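You operate a simulated robot arm through the tools that you are given. There is no shell and no other tool.

The job below is to be done with a simulated robot arm. You get a single attempt, and the scene is never put back.

JOB
Move the weights so each numbered post pulls what the cream card says.
Fine: wire lever up before a weight goes on a numbered post, lowered last; the black weights stay; the warp lamp ends dark. Where these are worked on the way, their far stop is far enough and under half their travel is too little: wire lever.

It is judged by the outcome, as a careful person would: the job done as asked, and still so three seconds after it is handed in. It fails if anything else is knocked over, pushed out of place, dropped, spilled or broken.

ROBOT AND FRAMES
A 7-joint arm with a two-finger parallel gripper, fixed in place. Base frame: the origin is on the floor under the middle of its stand, x ahead of it, y to its left, z up; the work surface is at about z = 920. Lengths are in mm, angles in degrees, forces in N, time in s.
With the tool pointing down near the work surface it reaches from about 380 to 880 mm from the base axis. Its first joint turns from -143.0 to 143.0 degrees. Payload 3 kg.
Tool frame: the origin (TCP) lies between the finger pads and is the grasp point; the fingertips stand 30 mm ahead of it; z points along the fingers, y is the line along which they close. Largest opening 94 mm; finger width 28, thickness 10; the body of the gripper, 50 by 96 mm, starts 55 mm behind the TCP.
Orientation is told as [roll, pitch, yaw] about the base's x, y, z axes, in that order, counted from this pose: with the fingers straight down and closing along the base's y, the tool's x points along the base's -x, its y along +y and its z along -z.

CONTROLS
- The arm moves only by the tool arm_command. Its argument "plan" is a list that holds one entry, the list of rows, each a list of 6 numbers: the shift along the base's x, y, z in units of 30 mm (1.0 is 30 mm), then the turn, a rotation vector about the base's x, y, z in units of 6 degrees (1.0 is 6 degrees). In form: [[[tx, ty, tz, wx, wy, wz], ...]]. A call has 1 to 20 rows; each row shifts and turns the commanded pose from where the row before left it. "claw" is the closure, from 0 (fully open) to 1 (shut), set as the call begins (left out, the last holds). A call with a number of a shift or a turn outside -1 to 1 is refused whole. Each row takes 0.2 s and may step no farther than 50 mm and 8.6 degrees from the row before; otherwise, or with a gripper value out of range, the whole call is refused. A pose out of reach is approached as far as the arm can. The call stops where the force on the tool passes 90 N (or 10 N more than at its start, if that is more) or the arm is blocked; 0.2 s more then pass. Each finger travels about 72 mm/s and halts on what it meets, pressing with about 26 N; the grip force reading is that of the motor and also rises with nothing between the fingers. The clock runs only during rows and for 0.2 s after the last one: add rows that do not move to give the fingers time. It gives the time, the measured TCP pose, the force on the tool (base axes), the opening and the grip force at its end, in the units of the frame above (readings bear some noise), with the torque about the TCP (base axes, N m) and any sound that the robot's microphone picked up.
- Cameras (640 x 400 px; columns grow to the right, rows downward): "scene" is fixed at [63.4, -504.4, 1711.2]; the picture's right is [0.82, -0.57, 0.00], its down [-0.33, -0.48, -0.81] and it looks along [0.46, 0.67, -0.59] (base axes); focal length 357 px, centre (320, 200). "wrist" rides on the gripper at [76, 14, -103] in the tool frame; the picture's right is [-0.18, 0.98, 0.00], its down [-0.75, -0.14, -0.64] and it looks along [-0.63, -0.12, 0.77] (tool axes); focal length 243 px, centre (320, 200). There is no depth. A picture from a camera that has moved, and an enlarged one, comes with that camera's place and axes in the base frame and with its lens. The place of the scene camera against the robot may be out by one fixed shift of up to 25 mm in any direction.
- get_image(camera): a new picture of that camera. The clock stands still meanwhile.
- enlarge(camera, box): a new picture of the part [left, top, right, bottom] of that camera's present view, enlarged. The clock stands still meanwhile.
- sign_off(): hands the job in; it is judged then, once.

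Nothing tells you positions but the pictures and the camera data. Unless the task says otherwise, let go and move clear before handing in.

The tools are called after "Call:" as name(argument=value, ...) on one line, values as JSON. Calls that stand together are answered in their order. arm_command: Moves the arm, as the interface text tells. Its arguments: {"type":"object","properties":{"plan":{"type":"array"},"claw":{"type":"number"}},"required":["plan"]} The other tools are called the same way: get_image (camera) takes a picture; enlarge (camera, box) takes an enlarged picture of a part of a camera's view; sign_off () hands the job in.

At the start:

```text
t: 0.0
ee_pos: [361.5, 373.9, 1203.7]
ee_rot: [0.2, -0.1, -0.2]
wrist_force: [1.2, 0.7, 0.3]
moment: [-0.03, 0.0, -0.01]
grip_width: 94.1
grasp_force: 0.1
```

scene: 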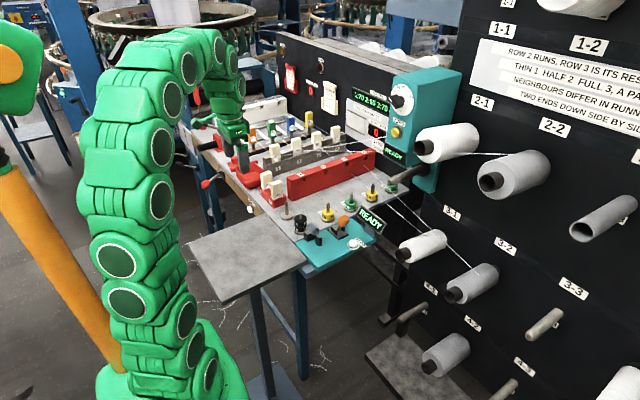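
wrist: 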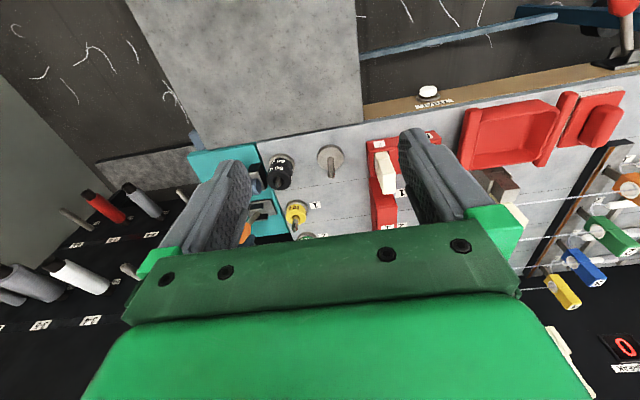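

I see a warping machine with a bench, posts, weights and a panel; I need a closer look at everything before moving. I'll enlarge several parts of the scene view.

Call:
enlarge(camera="scene", box=[260, 130, 420, 260])

Call:
enlarge(camera="scene", box=[270, 30, 430, 150])

Call:
enlarge(camera="scene", box=[180, 90, 340, 220])

Call:
enlarge(camera="scene", box=[460, 0, 640, 130])

Call:
enlarge(camera="wrist", box=[180, 110, 420, 260])

Call:
enlarge(camera="wrist", box=[440, 80, 640, 380])

```text
3.08 times, centred on (340, 195) of scene
camera zoom: at [63.4, -504.4, 1711.2], right [0.82, -0.57, 0.0], down [-0.33, -0.48, -0.81], along [0.46, 0.67, -0.59], focal length 1098 px, centre (258, 215)
```

zoom: 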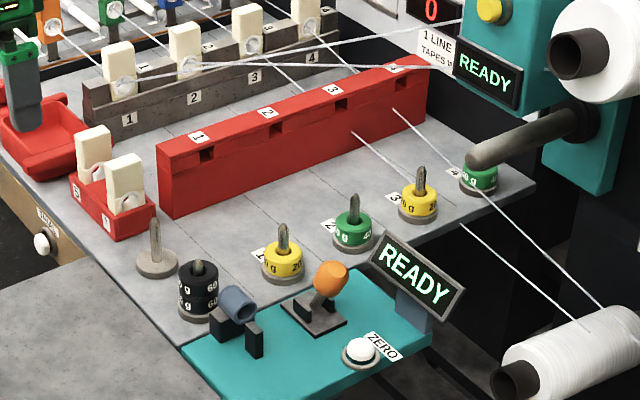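

```text
3.33 times, centred on (350, 90) of scene
camera zoom: at [63.4, -504.4, 1711.2], right [0.82, -0.57, 0.0], down [-0.33, -0.48, -0.81], along [0.46, 0.67, -0.59], focal length 1190 px, centre (220, 567)
```

zoom: 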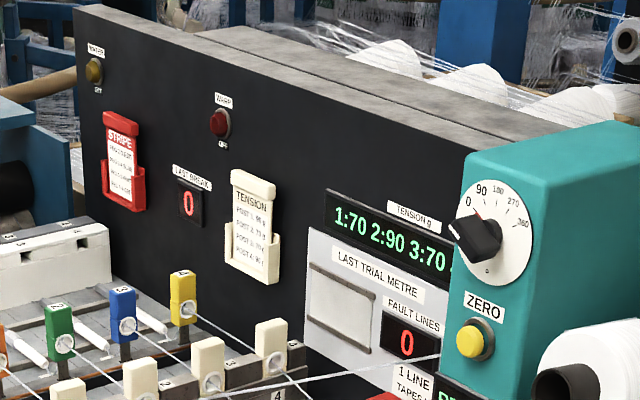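

```text
3.08 times, centred on (260, 155) of scene
camera zoom: at [63.4, -504.4, 1711.2], right [0.82, -0.57, 0.0], down [-0.33, -0.48, -0.81], along [0.46, 0.67, -0.59], focal length 1098 px, centre (505, 338)
```

zoom: 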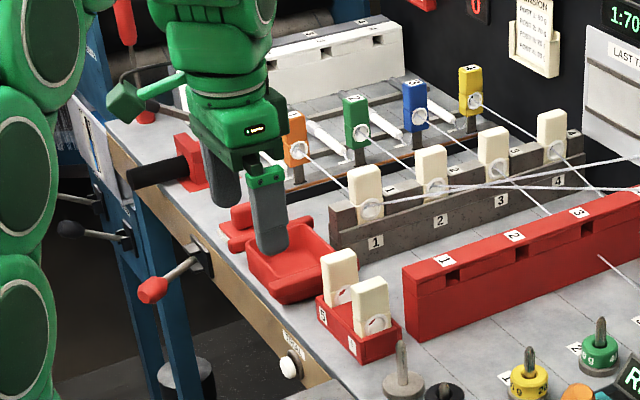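

```text
3.08 times, centred on (550, 65) of scene
camera zoom: at [63.4, -504.4, 1711.2], right [0.82, -0.57, 0.0], down [-0.33, -0.48, -0.81], along [0.46, 0.67, -0.59], focal length 1098 px, centre (-388, 615)
```

zoom: 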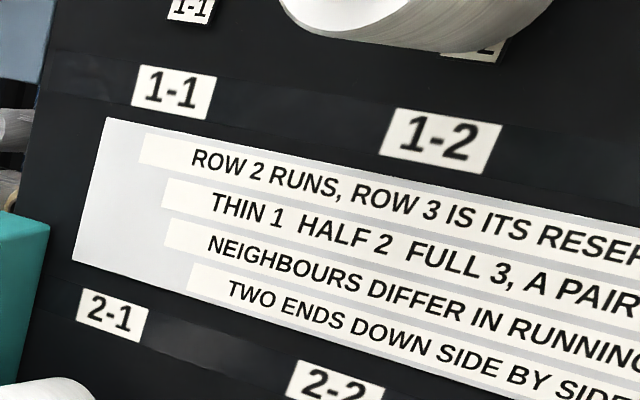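

```text
2.67 times, centred on (300, 185) of wrist
camera zoom: at [286.3, 387.9, 1307.6], right [0.19, 0.98, 0.0], down [0.75, -0.14, 0.64], along [0.63, -0.12, -0.77], focal length 647 px, centre (373, 240)
```

zoom: 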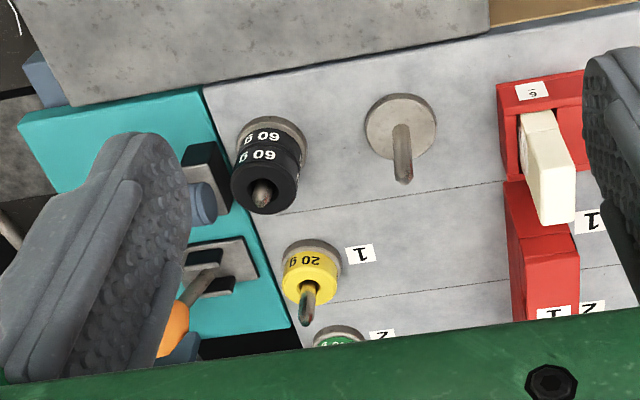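

```text
1.33 times, centred on (540, 230) of wrist
camera zoom: at [286.3, 387.9, 1307.6], right [0.19, 0.98, 0.0], down [0.75, -0.14, 0.64], along [0.63, -0.12, -0.77], focal length 324 px, centre (27, 160)
```

zoom: 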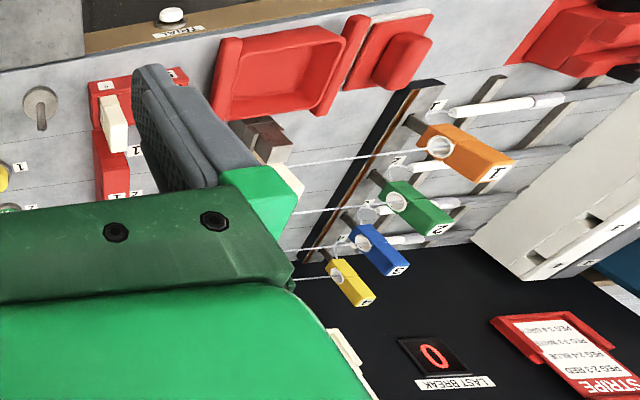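

The posts 1–4 stand along the bench with yellow 20 g and green 40 g weights, black 60 g on an unnumbered post plus one empty post. I need to read the tension card, displays and find the wire lever.

Call:
enlarge(camera="scene", box=[316, 75, 356, 105])

Call:
enlarge(camera="scene", box=[340, 80, 400, 115])

Call:
enlarge(camera="scene", box=[280, 40, 340, 80])

Call:
enlarge(camera="scene", box=[340, 110, 420, 165])

Call:
enlarge(camera="scene", box=[280, 170, 410, 260])

Call:
enlarge(camera="scene", box=[190, 130, 270, 200])

Call:
enlarge(camera="scene", box=[460, 30, 640, 150])

```text
13.33 times, centred on (336, 90) of scene
camera zoom: at [63.4, -504.4, 1711.2], right [0.82, -0.57, 0.0], down [-0.33, -0.48, -0.81], along [0.46, 0.67, -0.59], focal length 4758 px, centre (107, 1667)
```

zoom: 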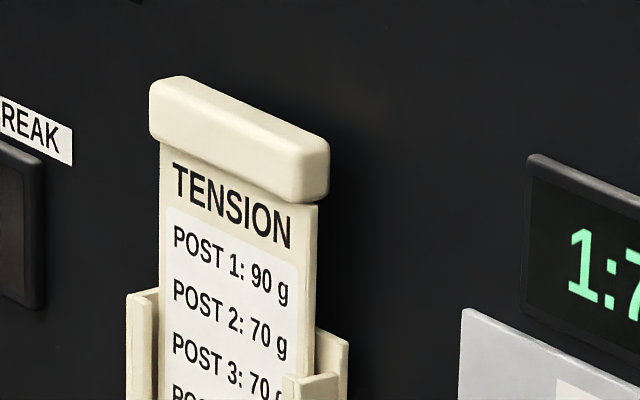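

```text
10.67 times, centred on (370, 98) of scene
camera zoom: at [63.4, -504.4, 1711.2], right [0.82, -0.57, 0.0], down [-0.33, -0.48, -0.81], along [0.46, 0.67, -0.59], focal length 3807 px, centre (-213, 1293)
```

zoom: 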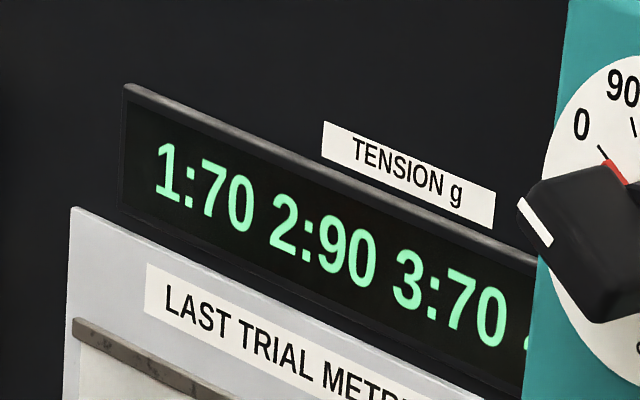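

```text
10.00 times, centred on (310, 60) of scene
camera zoom: at [63.4, -504.4, 1711.2], right [0.82, -0.57, 0.0], down [-0.33, -0.48, -0.81], along [0.46, 0.67, -0.59], focal length 3569 px, centre (420, 1600)
```

zoom: 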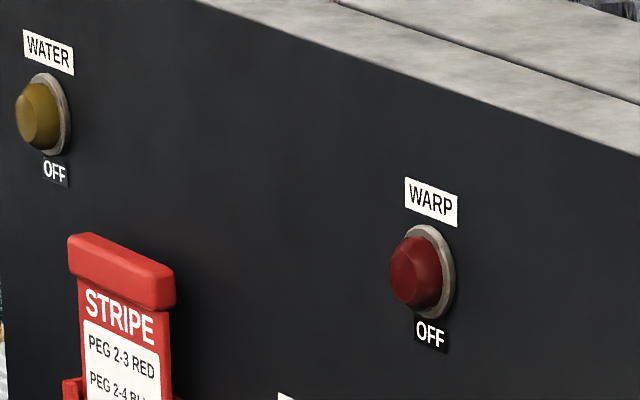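

```text
7.27 times, centred on (380, 138) of scene
camera zoom: at [63.4, -504.4, 1711.2], right [0.82, -0.57, 0.0], down [-0.33, -0.48, -0.81], along [0.46, 0.67, -0.59], focal length 2596 px, centre (-116, 654)
```

zoom: 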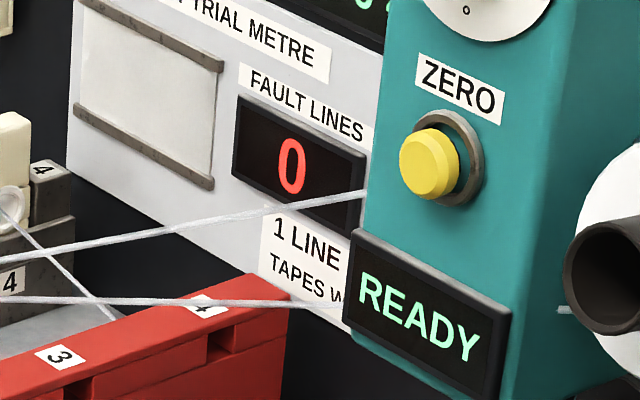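

```text
4.44 times, centred on (345, 215) of scene
camera zoom: at [63.4, -504.4, 1711.2], right [0.82, -0.57, 0.0], down [-0.33, -0.48, -0.81], along [0.46, 0.67, -0.59], focal length 1586 px, centre (209, 133)
```

zoom: 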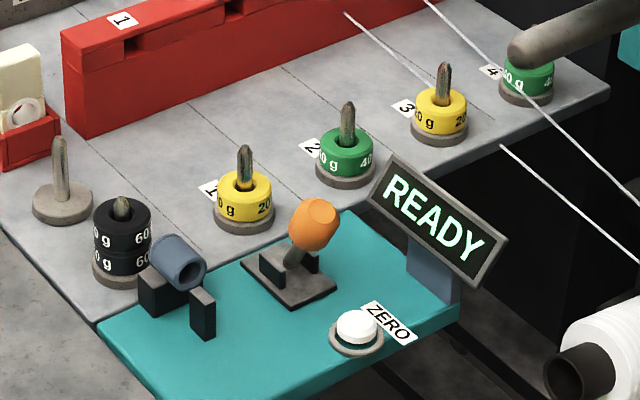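

```text
5.71 times, centred on (230, 165) of scene
camera zoom: at [63.4, -504.4, 1711.2], right [0.82, -0.57, 0.0], down [-0.33, -0.48, -0.81], along [0.46, 0.67, -0.59], focal length 2039 px, centre (834, 400)
```

zoom: 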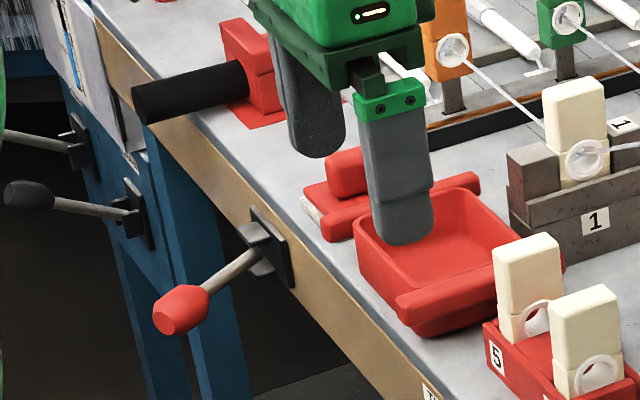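

```text
3.33 times, centred on (550, 90) of scene
camera zoom: at [63.4, -504.4, 1711.2], right [0.82, -0.57, 0.0], down [-0.33, -0.48, -0.81], along [0.46, 0.67, -0.59], focal length 1190 px, centre (-447, 567)
```

zoom: 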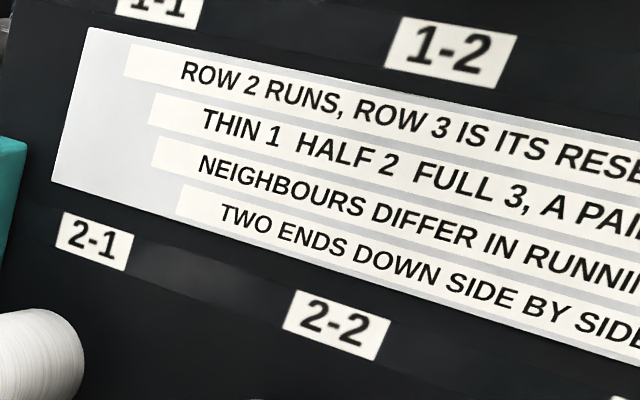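

Card so far: post 1 = 90, post 2 = 70, post 3 = 70; display reads 1:70, 2:90, 3:70. So posts 1 and 2 appear swapped; I need the post 4 line and lever labels.

Call:
enlarge(camera="scene", box=[320, 90, 350, 120])

Call:
enlarge(camera="scene", box=[370, 85, 410, 110])

Call:
enlarge(camera="scene", box=[180, 90, 240, 150])

Call:
enlarge(camera="scene", box=[190, 140, 260, 200])

Call:
enlarge(camera="wrist", box=[540, 0, 640, 100])

Call:
enlarge(camera="wrist", box=[400, 70, 480, 120])

```text
13.33 times, centred on (335, 105) of scene
camera zoom: at [63.4, -504.4, 1711.2], right [0.82, -0.57, 0.0], down [-0.33, -0.48, -0.81], along [0.46, 0.67, -0.59], focal length 4758 px, centre (120, 1467)
```

zoom: 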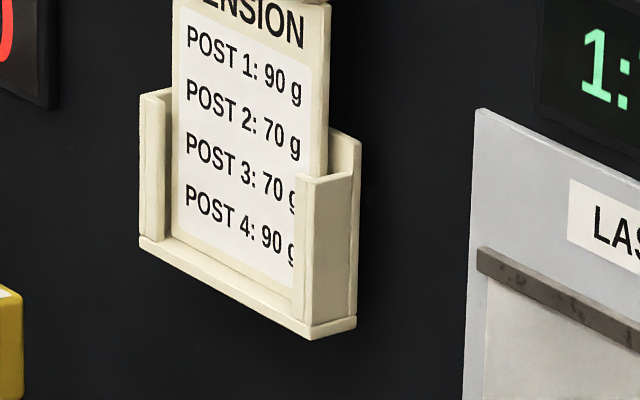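

```text
16.00 times, centred on (390, 98) of scene
camera zoom: at [63.4, -504.4, 1711.2], right [0.82, -0.57, 0.0], down [-0.33, -0.48, -0.81], along [0.46, 0.67, -0.59], focal length 5710 px, centre (-800, 1840)
```

zoom: 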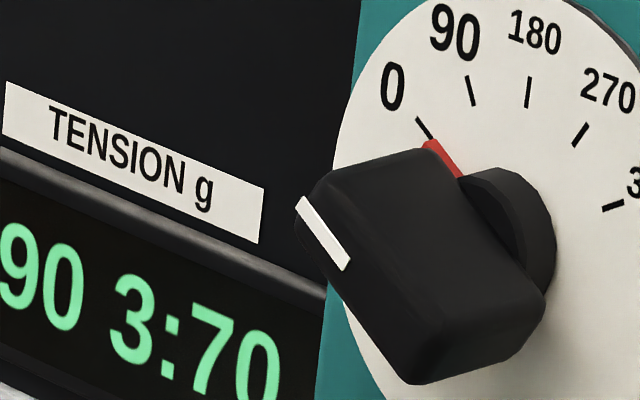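

```text
6.67 times, centred on (210, 120) of scene
camera zoom: at [63.4, -504.4, 1711.2], right [0.82, -0.57, 0.0], down [-0.33, -0.48, -0.81], along [0.46, 0.67, -0.59], focal length 2379 px, centre (1053, 733)
```

zoom: 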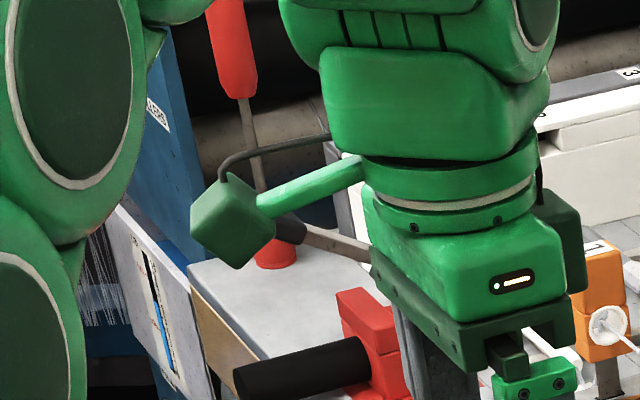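

```text
6.67 times, centred on (225, 170) of scene
camera zoom: at [63.4, -504.4, 1711.2], right [0.82, -0.57, 0.0], down [-0.33, -0.48, -0.81], along [0.46, 0.67, -0.59], focal length 2379 px, centre (953, 400)
```

zoom: 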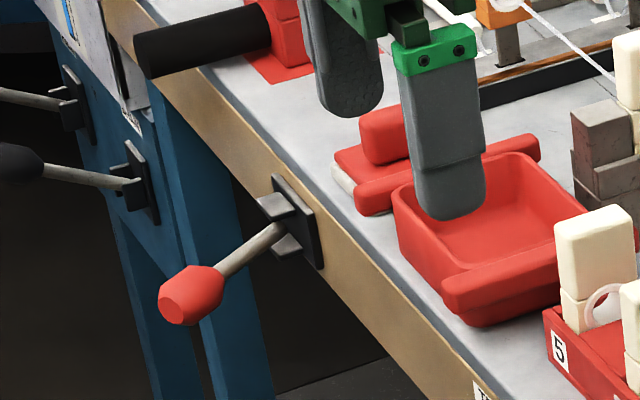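

```text
4.00 times, centred on (590, 50) of wrist
camera zoom: at [286.3, 387.9, 1307.6], right [0.19, 0.98, 0.0], down [0.75, -0.14, 0.64], along [0.63, -0.12, -0.77], focal length 970 px, centre (-760, 800)
```

zoom: 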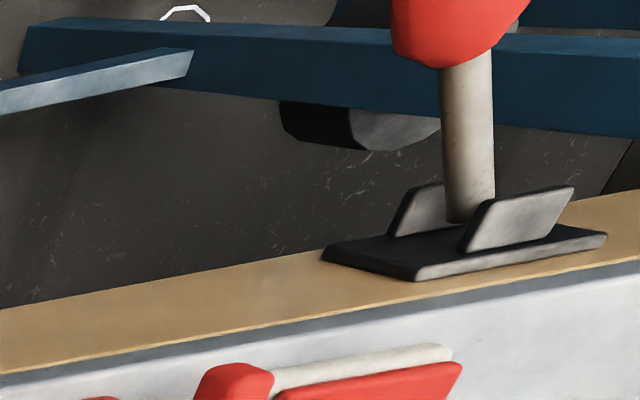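

```text
8.00 times, centred on (440, 95) of wrist
camera zoom: at [286.3, 387.9, 1307.6], right [0.19, 0.98, 0.0], down [0.75, -0.14, 0.64], along [0.63, -0.12, -0.77], focal length 1941 px, centre (-640, 1040)
```

zoom: 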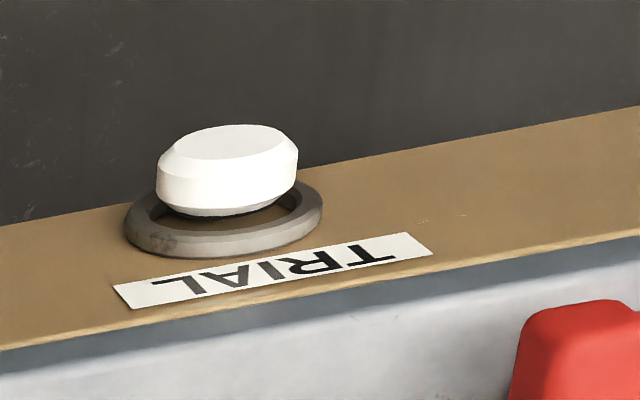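

The card says 90/70/70/90, while the display says 70/90/70/(hidden), so post 1 (yellow, 20 g) and post 2 (green, 40 g) must swap, using the bare post as a parking place. I still need to identify the wire lever, so I'll shift the arm at height to look around.

Call:
arm_command(plan=[[[0, -1, 0, 0, 0, 0], [0, -1, 0, 0, 0, 0], [0, -1, 0, 0, 0, 0], [0, -1, 0, 0, 0, 0], [0, -1, 0, 0, 0, 0]]], claw=0)

Call:
get_image(camera="wrist")

Call:
get_image(camera="scene")

```text
t: 1.2
ee_pos: [391.5, 218.6, 1192.4]
ee_rot: [0.2, 1.5, 0.1]
wrist_force: [0.1, -0.2, 0.0]
moment: [-0.05, -0.06, -0.01]
grip_width: 93.9
grasp_force: 0.1
```

```text
taken
camera wrist: at [318.1, 233.6, 1297.7], right [0.18, 0.98, 0.0], down [0.77, -0.14, 0.62], along [0.61, -0.12, -0.78], focal length 243 px, centre (320, 200)
```

wrist: 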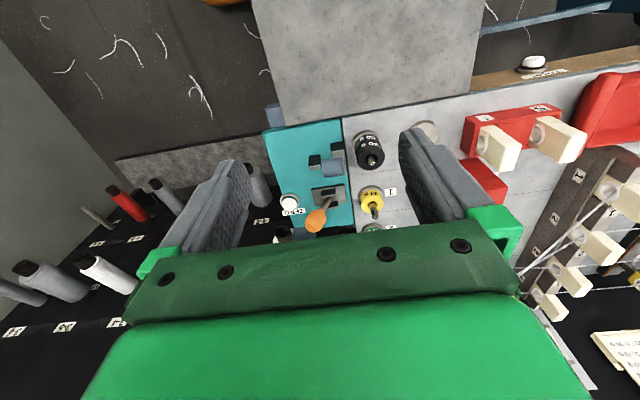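

```text
taken
```

scene: 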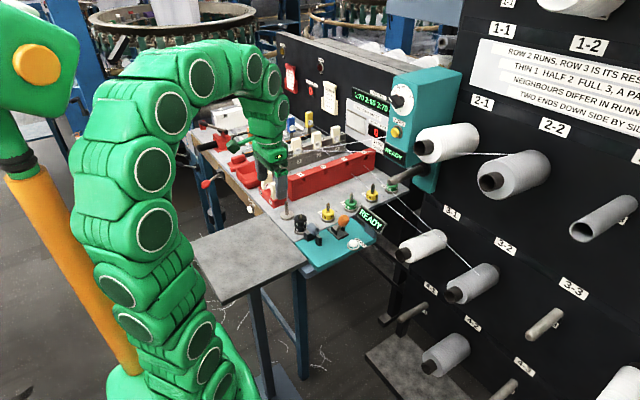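

The arm is slightly short of its commanded pose (too close to base). The orange lever on the teal panel and others are now more visible; I'll enlarge to read labels.

Call:
enlarge(camera="wrist", box=[250, 110, 410, 240])

Call:
enlarge(camera="wrist", box=[460, 40, 640, 200])

Call:
enlarge(camera="scene", box=[180, 110, 280, 230])

Call:
enlarge(camera="scene", box=[150, 80, 260, 150])

```text
3.08 times, centred on (330, 175) of wrist
camera zoom: at [318.1, 233.6, 1297.7], right [0.18, 0.98, 0.0], down [0.77, -0.14, 0.62], along [0.61, -0.12, -0.78], focal length 746 px, centre (289, 277)
```

zoom: 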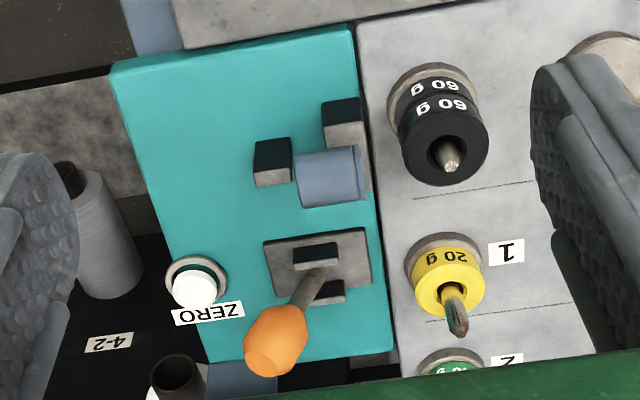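

```text
2.50 times, centred on (550, 120) of wrist
camera zoom: at [318.1, 233.6, 1297.7], right [0.18, 0.98, 0.0], down [0.77, -0.14, 0.62], along [0.61, -0.12, -0.78], focal length 606 px, centre (-255, 400)
```

zoom: 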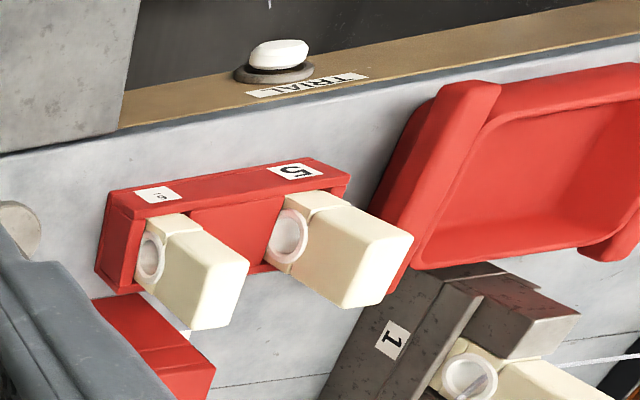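

```text
3.33 times, centred on (230, 170) of scene
camera zoom: at [63.4, -504.4, 1711.2], right [0.82, -0.57, 0.0], down [-0.33, -0.48, -0.81], along [0.46, 0.67, -0.59], focal length 1190 px, centre (620, 300)
```

zoom: 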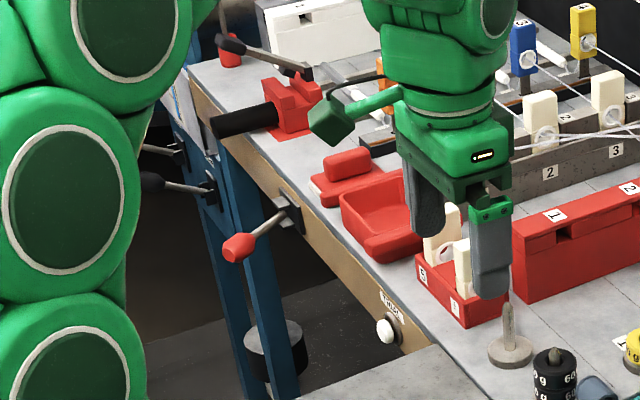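

```text
5.71 times, centred on (205, 115) of scene
camera zoom: at [63.4, -504.4, 1711.2], right [0.82, -0.57, 0.0], down [-0.33, -0.48, -0.81], along [0.46, 0.67, -0.59], focal length 2039 px, centre (977, 686)
```

zoom: 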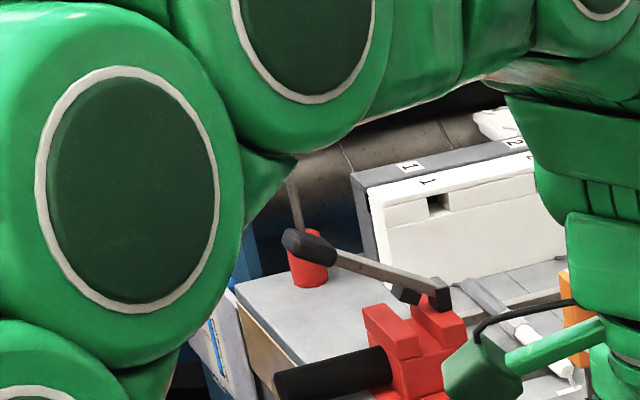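

Another lever with a black knob stands on the bench near the drop-wire unit at the left. I'll move left at height to look at that side and read its labels.

Call:
arm_command(plan=[[[0.5, 1, 0, 0, 0, 0], [0.5, 1, 0, 0, 0, 0], [0, 1, 0, 0, 0, 0], [0, 1, 0, 0, 0, 0], [0, 1, 0, 0, 0, 0], [0, 1, 0, 0, 0, 0], [0, 1, 0, 0, 0, 0], [0, 1, 0, 0, 0, 0], [0, 1, 0, 0, 0, 0], [0, 1, 0, 0, 0, 0]]])

Call:
get_image(camera="wrist")

Call:
get_image(camera="scene")

```text
t: 3.4
ee_pos: [420.3, 522.7, 1187.9]
ee_rot: [0.3, 1.5, -0.1]
wrist_force: [-0.9, -0.6, 0.7]
moment: [-0.01, 0.0, -0.03]
grip_width: 93.8
grasp_force: 0.0
```

```text
taken
camera wrist: at [347.0, 537.6, 1292.6], right [0.19, 0.98, 0.0], down [0.77, -0.14, 0.62], along [0.61, -0.12, -0.78], focal length 243 px, centre (320, 200)
```

wrist: 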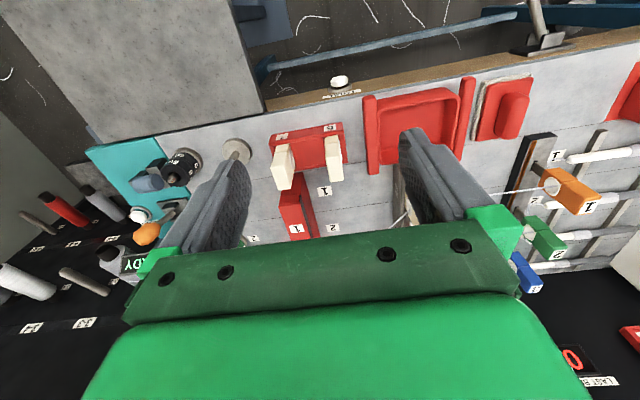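

```text
taken
```

scene: 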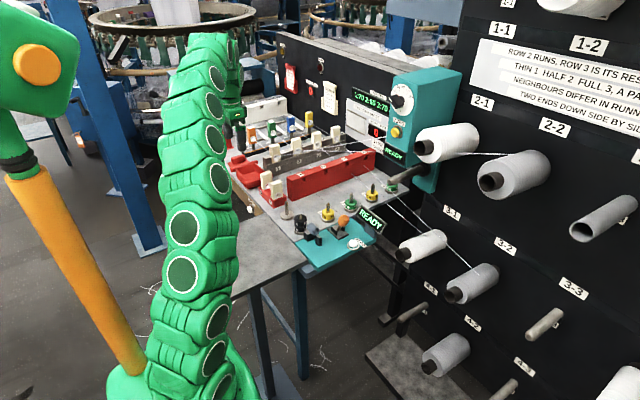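

The orange, green and blue drop wires are to the right of this view; the lever is farther left. I'll yaw the tool left by about 48° to look in that direction.

Call:
arm_command(plan=[[[0, 0.5, 0, 0, -0.25, 1], [0, 0.5, 0, 0, 0, 1], [0, 0.5, 0, 0, 0, 1], [0, 0.5, 0, 0, 0, 1], [0, 0.5, 0, 0, 0, 1], [0, 0.5, 0, 0, 0, 1], [0, 0, 0, 0, 0, 1], [0, 0, 0, 0, 0, 1]]])

Call:
get_image(camera="wrist")

```text
t: 5.2
ee_pos: [415.6, 624.1, 1187.5]
ee_rot: [-0.4, -0.9, 47.6]
wrist_force: [-0.2, -1.8, -0.8]
moment: [0.19, -0.01, 0.03]
grip_width: 94.1
grasp_force: 0.1
```

```text
taken
camera wrist: at [352.3, 576.3, 1289.8], right [-0.6, 0.8, 0.0], down [0.6, 0.46, 0.65], along [0.52, 0.39, -0.76], focal length 243 px, centre (320, 200)
```

wrist: 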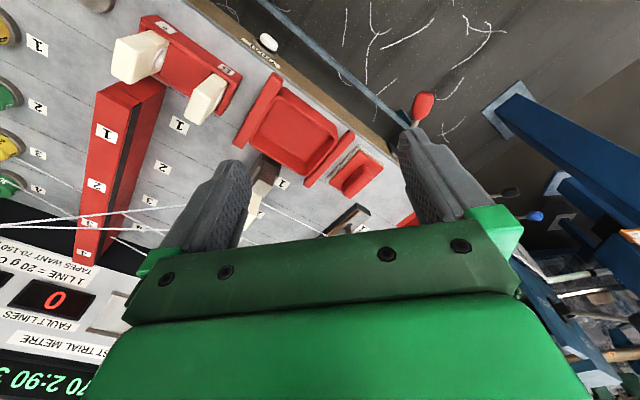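

I see the red-knob lever on the bench's front edge and two more levers at the left leg with little labels. I'll enlarge those.

Call:
enlarge(camera="wrist", box=[380, 80, 460, 140])

Call:
enlarge(camera="wrist", box=[480, 160, 600, 240])

Call:
enlarge(camera="wrist", box=[0, 180, 240, 400])

Call:
enlarge(camera="wrist", box=[230, 100, 420, 240])

Call:
enlarge(camera="scene", box=[200, 90, 300, 200])

```text
6.67 times, centred on (420, 110) of wrist
camera zoom: at [352.3, 576.3, 1289.8], right [-0.6, 0.8, 0.0], down [0.6, 0.46, 0.65], along [0.52, 0.39, -0.76], focal length 1618 px, centre (-347, 800)
```

zoom: 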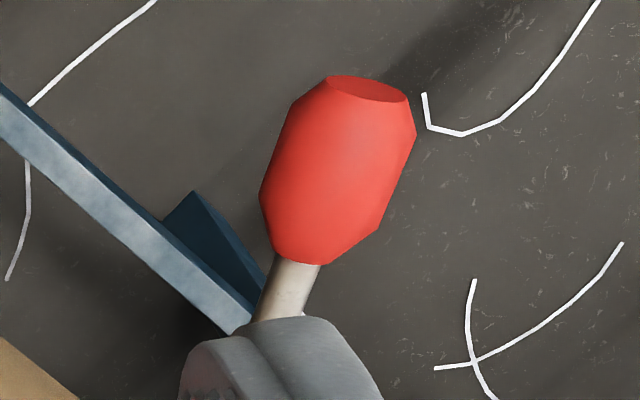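

```text
5.00 times, centred on (540, 200) of wrist
camera zoom: at [352.3, 576.3, 1289.8], right [-0.6, 0.8, 0.0], down [0.6, 0.46, 0.65], along [0.52, 0.39, -0.76], focal length 1213 px, centre (-780, 200)
```

zoom: 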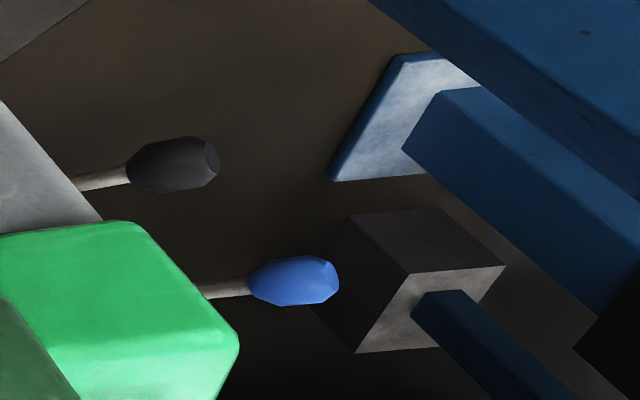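

```text
1.82 times, centred on (120, 290) of wrist
camera zoom: at [352.3, 576.3, 1289.8], right [-0.6, 0.8, 0.0], down [0.6, 0.46, 0.65], along [0.52, 0.39, -0.76], focal length 441 px, centre (684, 36)
```

zoom: 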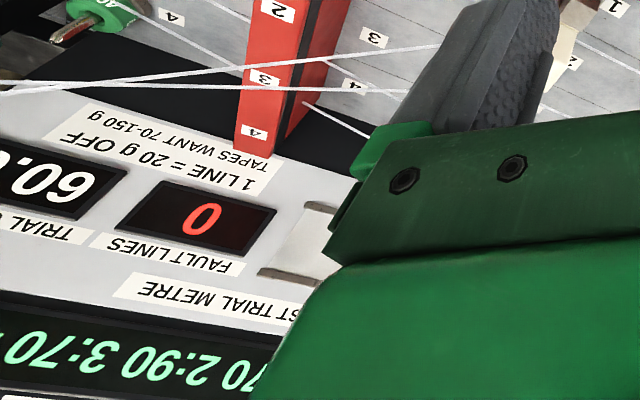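

```text
2.86 times, centred on (325, 170) of wrist
camera zoom: at [352.3, 576.3, 1289.8], right [-0.6, 0.8, 0.0], down [0.6, 0.46, 0.65], along [0.52, 0.39, -0.76], focal length 693 px, centre (306, 286)
```

zoom: 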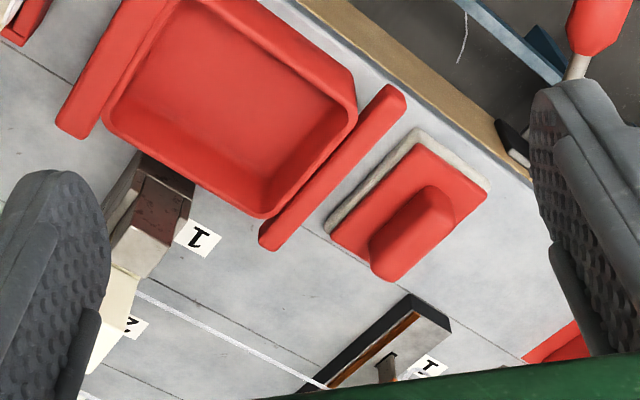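

```text
3.64 times, centred on (250, 145) of scene
camera zoom: at [63.4, -504.4, 1711.2], right [0.82, -0.57, 0.0], down [-0.33, -0.48, -0.81], along [0.46, 0.67, -0.59], focal length 1298 px, centre (574, 400)
```

zoom: 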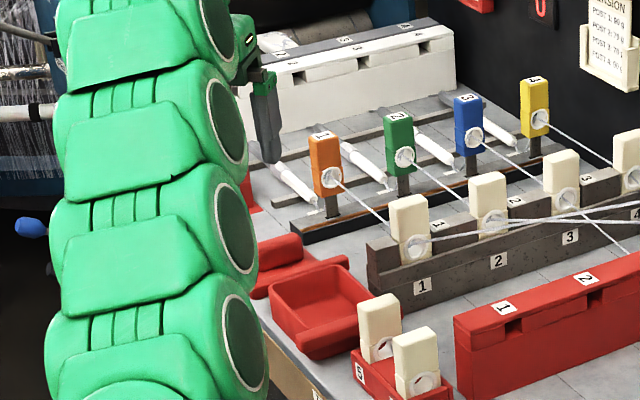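

The panel notes say "1 line = 20 g off". The finger hides the red lever's base, so I'll yaw 30° further left to bring it between the fingers.

Call:
arm_command(plan=[[[0, 0, 0, 0, 0, 1], [0, 0, 0, 0, 0, 1], [0, 0, 0, 0, 0, 1], [0, 0, 0, 0, 0, 1], [0, 0, 0, 0, 0, 1], [0, 0, 0, 0, 0, 1]]])

Call:
get_image(camera="wrist")

Call:
enlarge(camera="wrist", box=[230, 20, 430, 240])

Call:
enlarge(camera="scene", box=[350, 80, 450, 160])

```text
t: 6.6
ee_pos: [421.9, 612.0, 1190.7]
ee_rot: [-0.1, -0.1, 83.7]
wrist_force: [0.3, 0.6, -0.6]
moment: [-0.02, 0.03, -0.03]
grip_width: 94.1
grasp_force: 0.1
```

```text
taken
camera wrist: at [400.9, 537.8, 1293.0], right [-0.96, 0.29, 0.0], down [0.22, 0.73, 0.64], along [0.19, 0.62, -0.77], focal length 243 px, centre (320, 200)
```

wrist: 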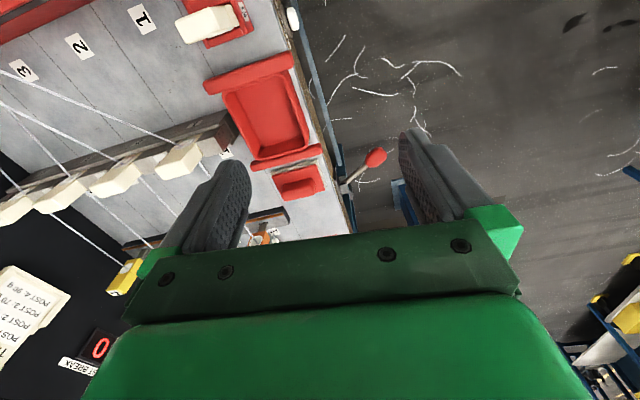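

```text
1.82 times, centred on (330, 130) of wrist
camera zoom: at [400.9, 537.8, 1293.0], right [-0.96, 0.29, 0.0], down [0.22, 0.73, 0.64], along [0.19, 0.62, -0.77], focal length 441 px, centre (302, 327)
```

zoom: 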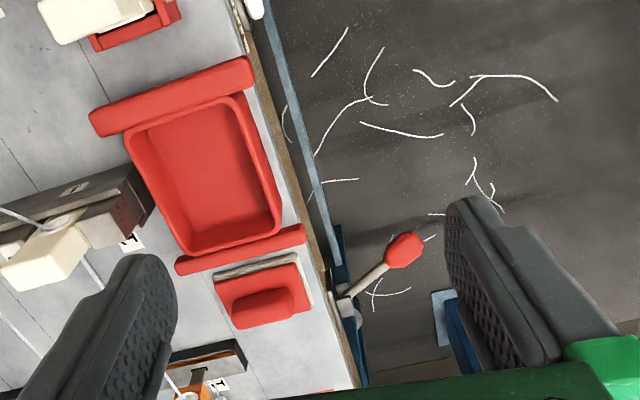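

```text
5.00 times, centred on (400, 120) of scene
camera zoom: at [63.4, -504.4, 1711.2], right [0.82, -0.57, 0.0], down [-0.33, -0.48, -0.81], along [0.46, 0.67, -0.59], focal length 1784 px, centre (-80, 600)
```

zoom: 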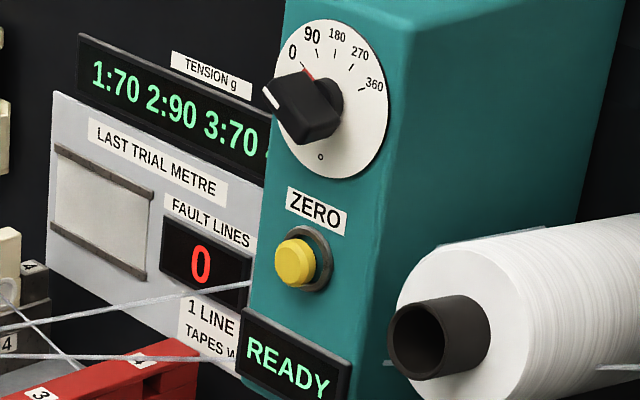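

The red lever sits at roughly (437, 833, 885) on the bench's front face with its knob outward and down near (368, 833, 840), i.e. currently lowered. I'll move to a position in front of the bench to look for a label around it.

Call:
arm_command(plan=[[[-0.65, 0.5, -0.8, 0, 0, -0.77], [-0.65, 0.5, -0.8, 0, 0, -0.77], [-0.65, 0.5, -0.8, 0, 0, -0.77], [-0.65, 0.5, -0.8, 0, 0, -0.77], [-0.65, 0.5, -0.8, 0, 0, -0.77], [-0.65, 0.5, -0.8, 0, 0, -0.77]]])

Call:
get_image(camera="wrist")

Call:
enlarge(camera="wrist", box=[220, 80, 420, 240])

```text
t: 8.0
ee_pos: [306.1, 703.0, 1047.0]
ee_rot: [-0.1, -0.2, 56.0]
wrist_force: [0.2, 0.0, -0.2]
moment: [-0.02, -0.01, 0.0]
grip_width: 94.2
grasp_force: 0.0
```

```text
taken
camera wrist: at [252.7, 647.7, 1149.1], right [-0.71, 0.7, 0.0], down [0.54, 0.54, 0.65], along [0.45, 0.46, -0.76], focal length 243 px, centre (320, 200)
```

wrist: 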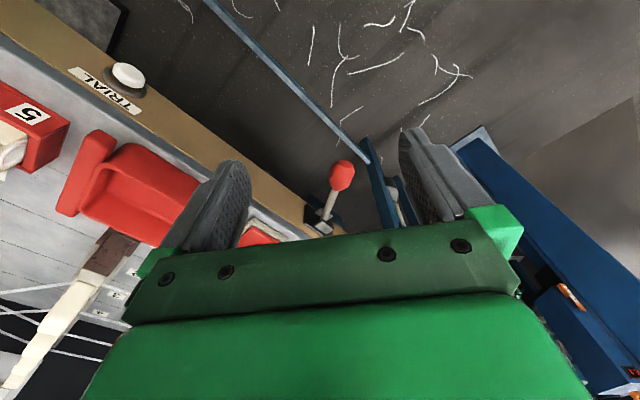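

```text
2.50 times, centred on (320, 160) of wrist
camera zoom: at [252.7, 647.7, 1149.1], right [-0.71, 0.7, 0.0], down [0.54, 0.54, 0.65], along [0.45, 0.46, -0.76], focal length 606 px, centre (320, 300)
```

zoom: 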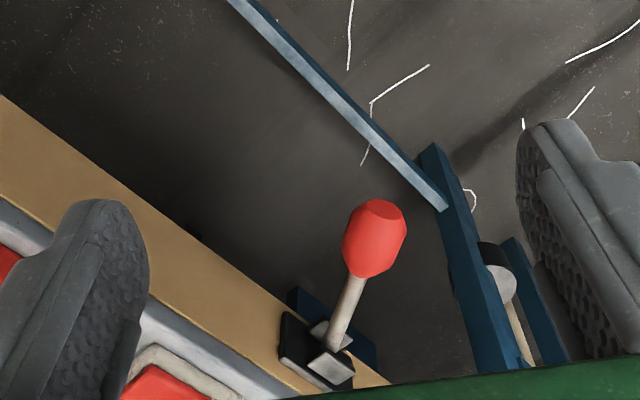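

The lever sits at the lower edge of this view, hidden by the gripper body. I'll tilt the tool ~24° so the camera looks more horizontally at the front face.

Call:
arm_command(plan=[[[0, 0, 0, 0.7, -0.7, 0], [0, 0, 0, 0.7, -0.7, 0], [0, 0, 0, 0.7, -0.7, 0], [0, 0, 0, 0.7, -0.7, 0]]])

Call:
get_image(camera="wrist")

Call:
enlarge(camera="wrist", box=[220, 40, 460, 240])

```text
t: 9.0
ee_pos: [306.2, 703.0, 1047.3]
ee_rot: [-5.1, -23.5, 57.1]
wrist_force: [-0.2, -0.1, 0.5]
moment: [0.0, -0.01, 0.01]
grip_width: 93.9
grasp_force: 0.1
```

```text
taken
camera wrist: at [227.6, 622.3, 1109.6], right [-0.71, 0.7, 0.0], down [0.31, 0.32, 0.9], along [0.63, 0.64, -0.44], focal length 243 px, centre (320, 200)
```

wrist: 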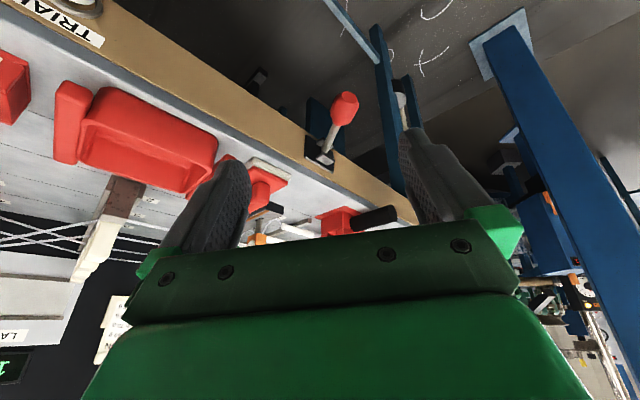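

```text
2.00 times, centred on (340, 140) of wrist
camera zoom: at [227.6, 622.3, 1109.6], right [-0.71, 0.7, 0.0], down [0.31, 0.32, 0.9], along [0.63, 0.64, -0.44], focal length 485 px, centre (280, 320)
```

zoom: 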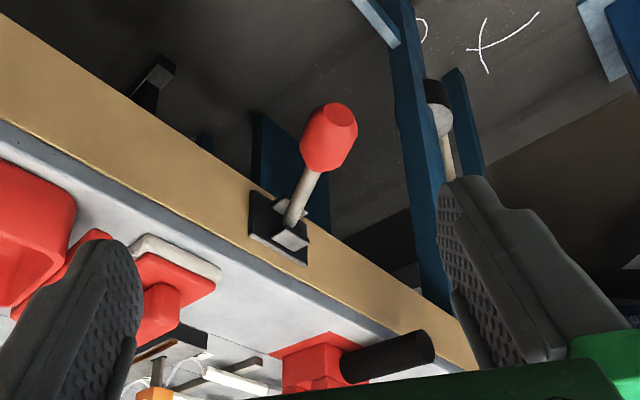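

No label is visible around the red lever. I'll check the scene view for the other levers on the left frame and labels with the arm in this pose.

Call:
get_image(camera="scene")

Call:
enlarge(camera="wrist", box=[480, 100, 640, 240])

Call:
enlarge(camera="wrist", box=[240, 180, 430, 260])

Call:
enlarge(camera="wrist", box=[500, 200, 640, 400])

```text
taken
```

scene: 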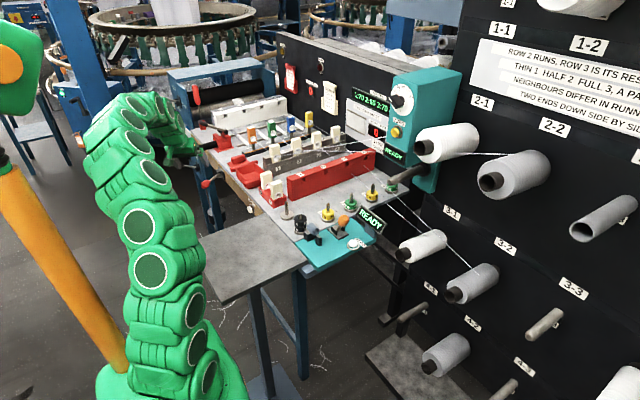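

```text
2.86 times, centred on (560, 170) of wrist
camera zoom: at [227.6, 622.3, 1109.6], right [-0.71, 0.7, 0.0], down [0.31, 0.32, 0.9], along [0.63, 0.64, -0.44], focal length 693 px, centre (-366, 286)
```

zoom: 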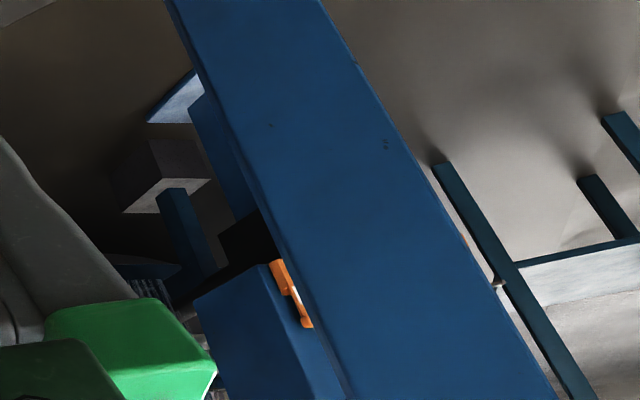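

```text
3.37 times, centred on (335, 220) of wrist
camera zoom: at [227.6, 622.3, 1109.6], right [-0.71, 0.7, 0.0], down [0.31, 0.32, 0.9], along [0.63, 0.64, -0.44], focal length 817 px, centre (270, 133)
```

zoom: 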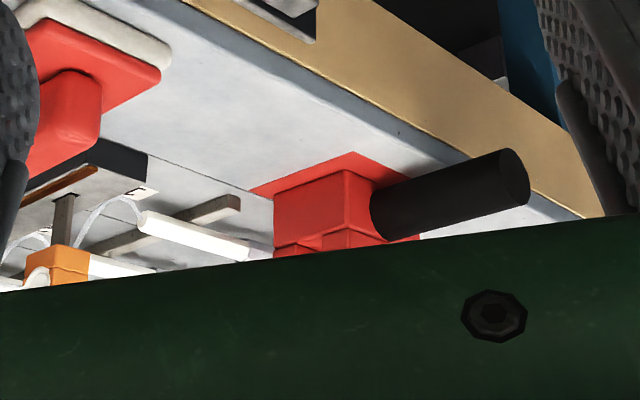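

```text
2.00 times, centred on (570, 300) of wrist
camera zoom: at [227.6, 622.3, 1109.6], right [-0.71, 0.7, 0.0], down [0.31, 0.32, 0.9], along [0.63, 0.64, -0.44], focal length 485 px, centre (-180, 0)
```

zoom: 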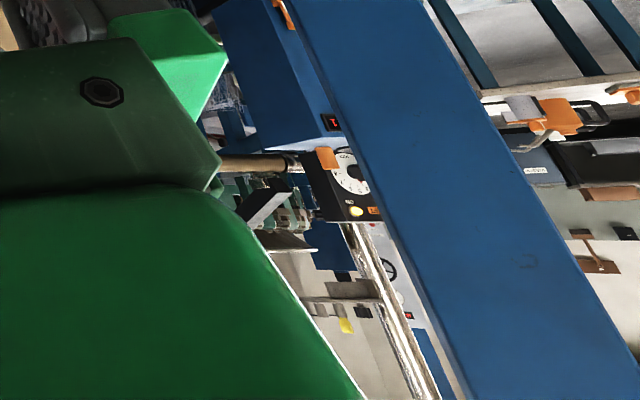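

I'll enlarge the scene around the left front of the bench now that the arm is higher up-left.

Call:
enlarge(camera="scene", box=[185, 90, 275, 160])

Call:
enlarge(camera="scene", box=[185, 150, 275, 230])

Call:
enlarge(camera="scene", box=[250, 100, 310, 150])

```text
5.71 times, centred on (230, 125) of scene
camera zoom: at [63.4, -504.4, 1711.2], right [0.82, -0.57, 0.0], down [-0.33, -0.48, -0.81], along [0.46, 0.67, -0.59], focal length 2039 px, centre (834, 629)
```

zoom: 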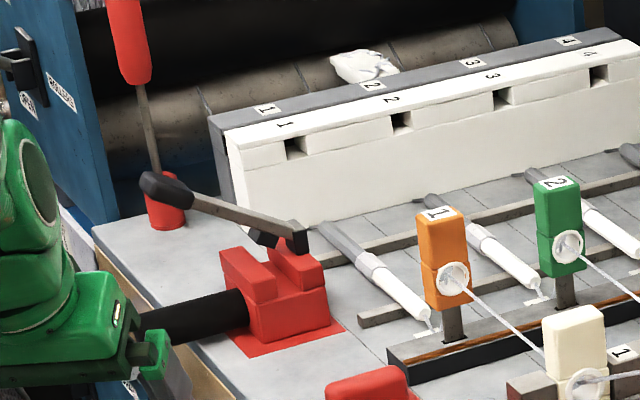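

```text
5.00 times, centred on (230, 190) of scene
camera zoom: at [63.4, -504.4, 1711.2], right [0.82, -0.57, 0.0], down [-0.33, -0.48, -0.81], along [0.46, 0.67, -0.59], focal length 1784 px, centre (770, 250)
```

zoom: 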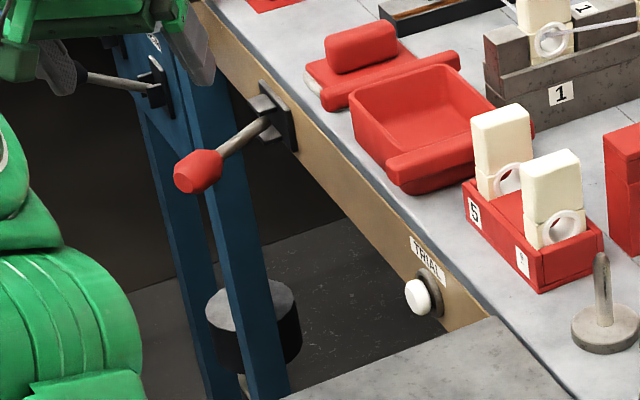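

```text
8.00 times, centred on (280, 125) of scene
camera zoom: at [63.4, -504.4, 1711.2], right [0.82, -0.57, 0.0], down [-0.33, -0.48, -0.81], along [0.46, 0.67, -0.59], focal length 2855 px, centre (640, 800)
```

zoom: 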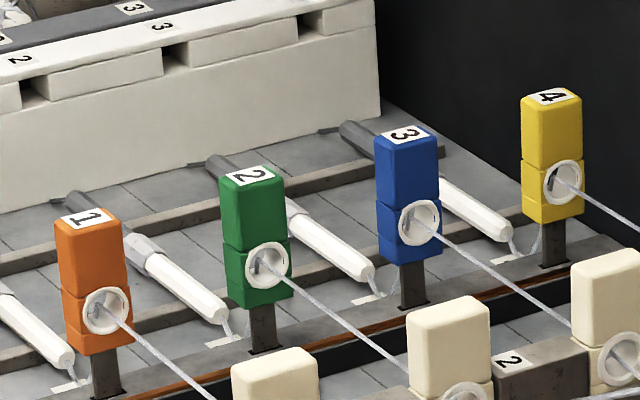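

Labels are visible on the blue beam at far left; I'll zoom further on those and check other places for a "WIRE" label.

Call:
enlarge(camera="scene", box=[175, 85, 215, 115])

Call:
enlarge(camera="scene", box=[190, 140, 230, 170])

Call:
enlarge(camera="scene", box=[195, 105, 265, 150])

Call:
enlarge(camera="scene", box=[280, 60, 320, 90])

```text
13.33 times, centred on (195, 100) of scene
camera zoom: at [63.4, -504.4, 1711.2], right [0.82, -0.57, 0.0], down [-0.33, -0.48, -0.81], along [0.46, 0.67, -0.59], focal length 4758 px, centre (1987, 1533)
```

zoom: 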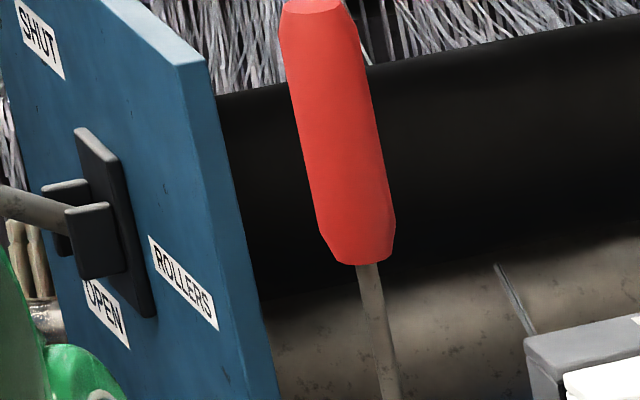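

```text
13.33 times, centred on (210, 155) of scene
camera zoom: at [63.4, -504.4, 1711.2], right [0.82, -0.57, 0.0], down [-0.33, -0.48, -0.81], along [0.46, 0.67, -0.59], focal length 4758 px, centre (1787, 800)
```

zoom: 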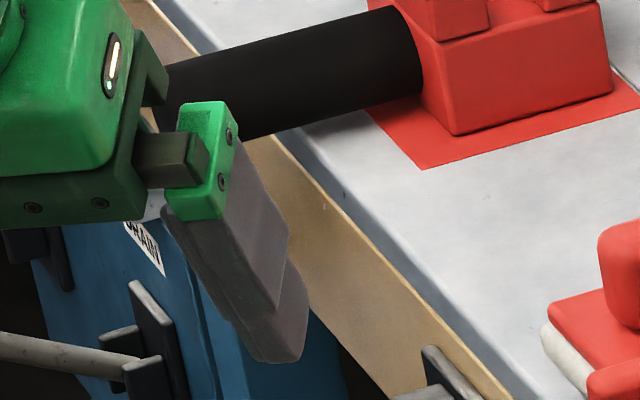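

```text
8.89 times, centred on (230, 128) of scene
camera zoom: at [63.4, -504.4, 1711.2], right [0.82, -0.57, 0.0], down [-0.33, -0.48, -0.81], along [0.46, 0.67, -0.59], focal length 3172 px, centre (1120, 844)
```

zoom: 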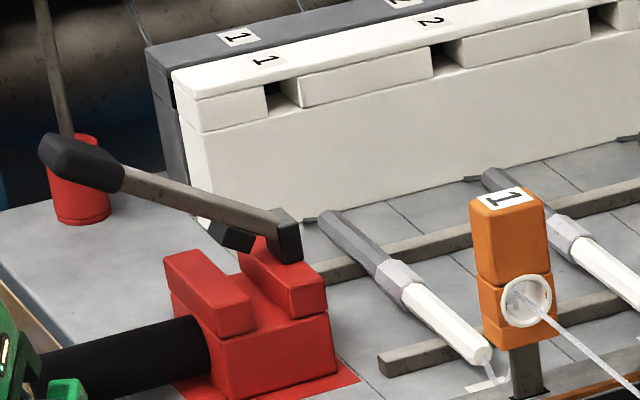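

```text
13.33 times, centred on (300, 75) of scene
camera zoom: at [63.4, -504.4, 1711.2], right [0.82, -0.57, 0.0], down [-0.33, -0.48, -0.81], along [0.46, 0.67, -0.59], focal length 4758 px, centre (587, 1867)
```

zoom: 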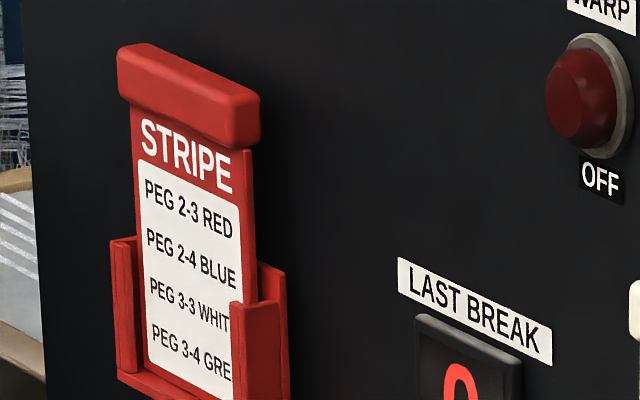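

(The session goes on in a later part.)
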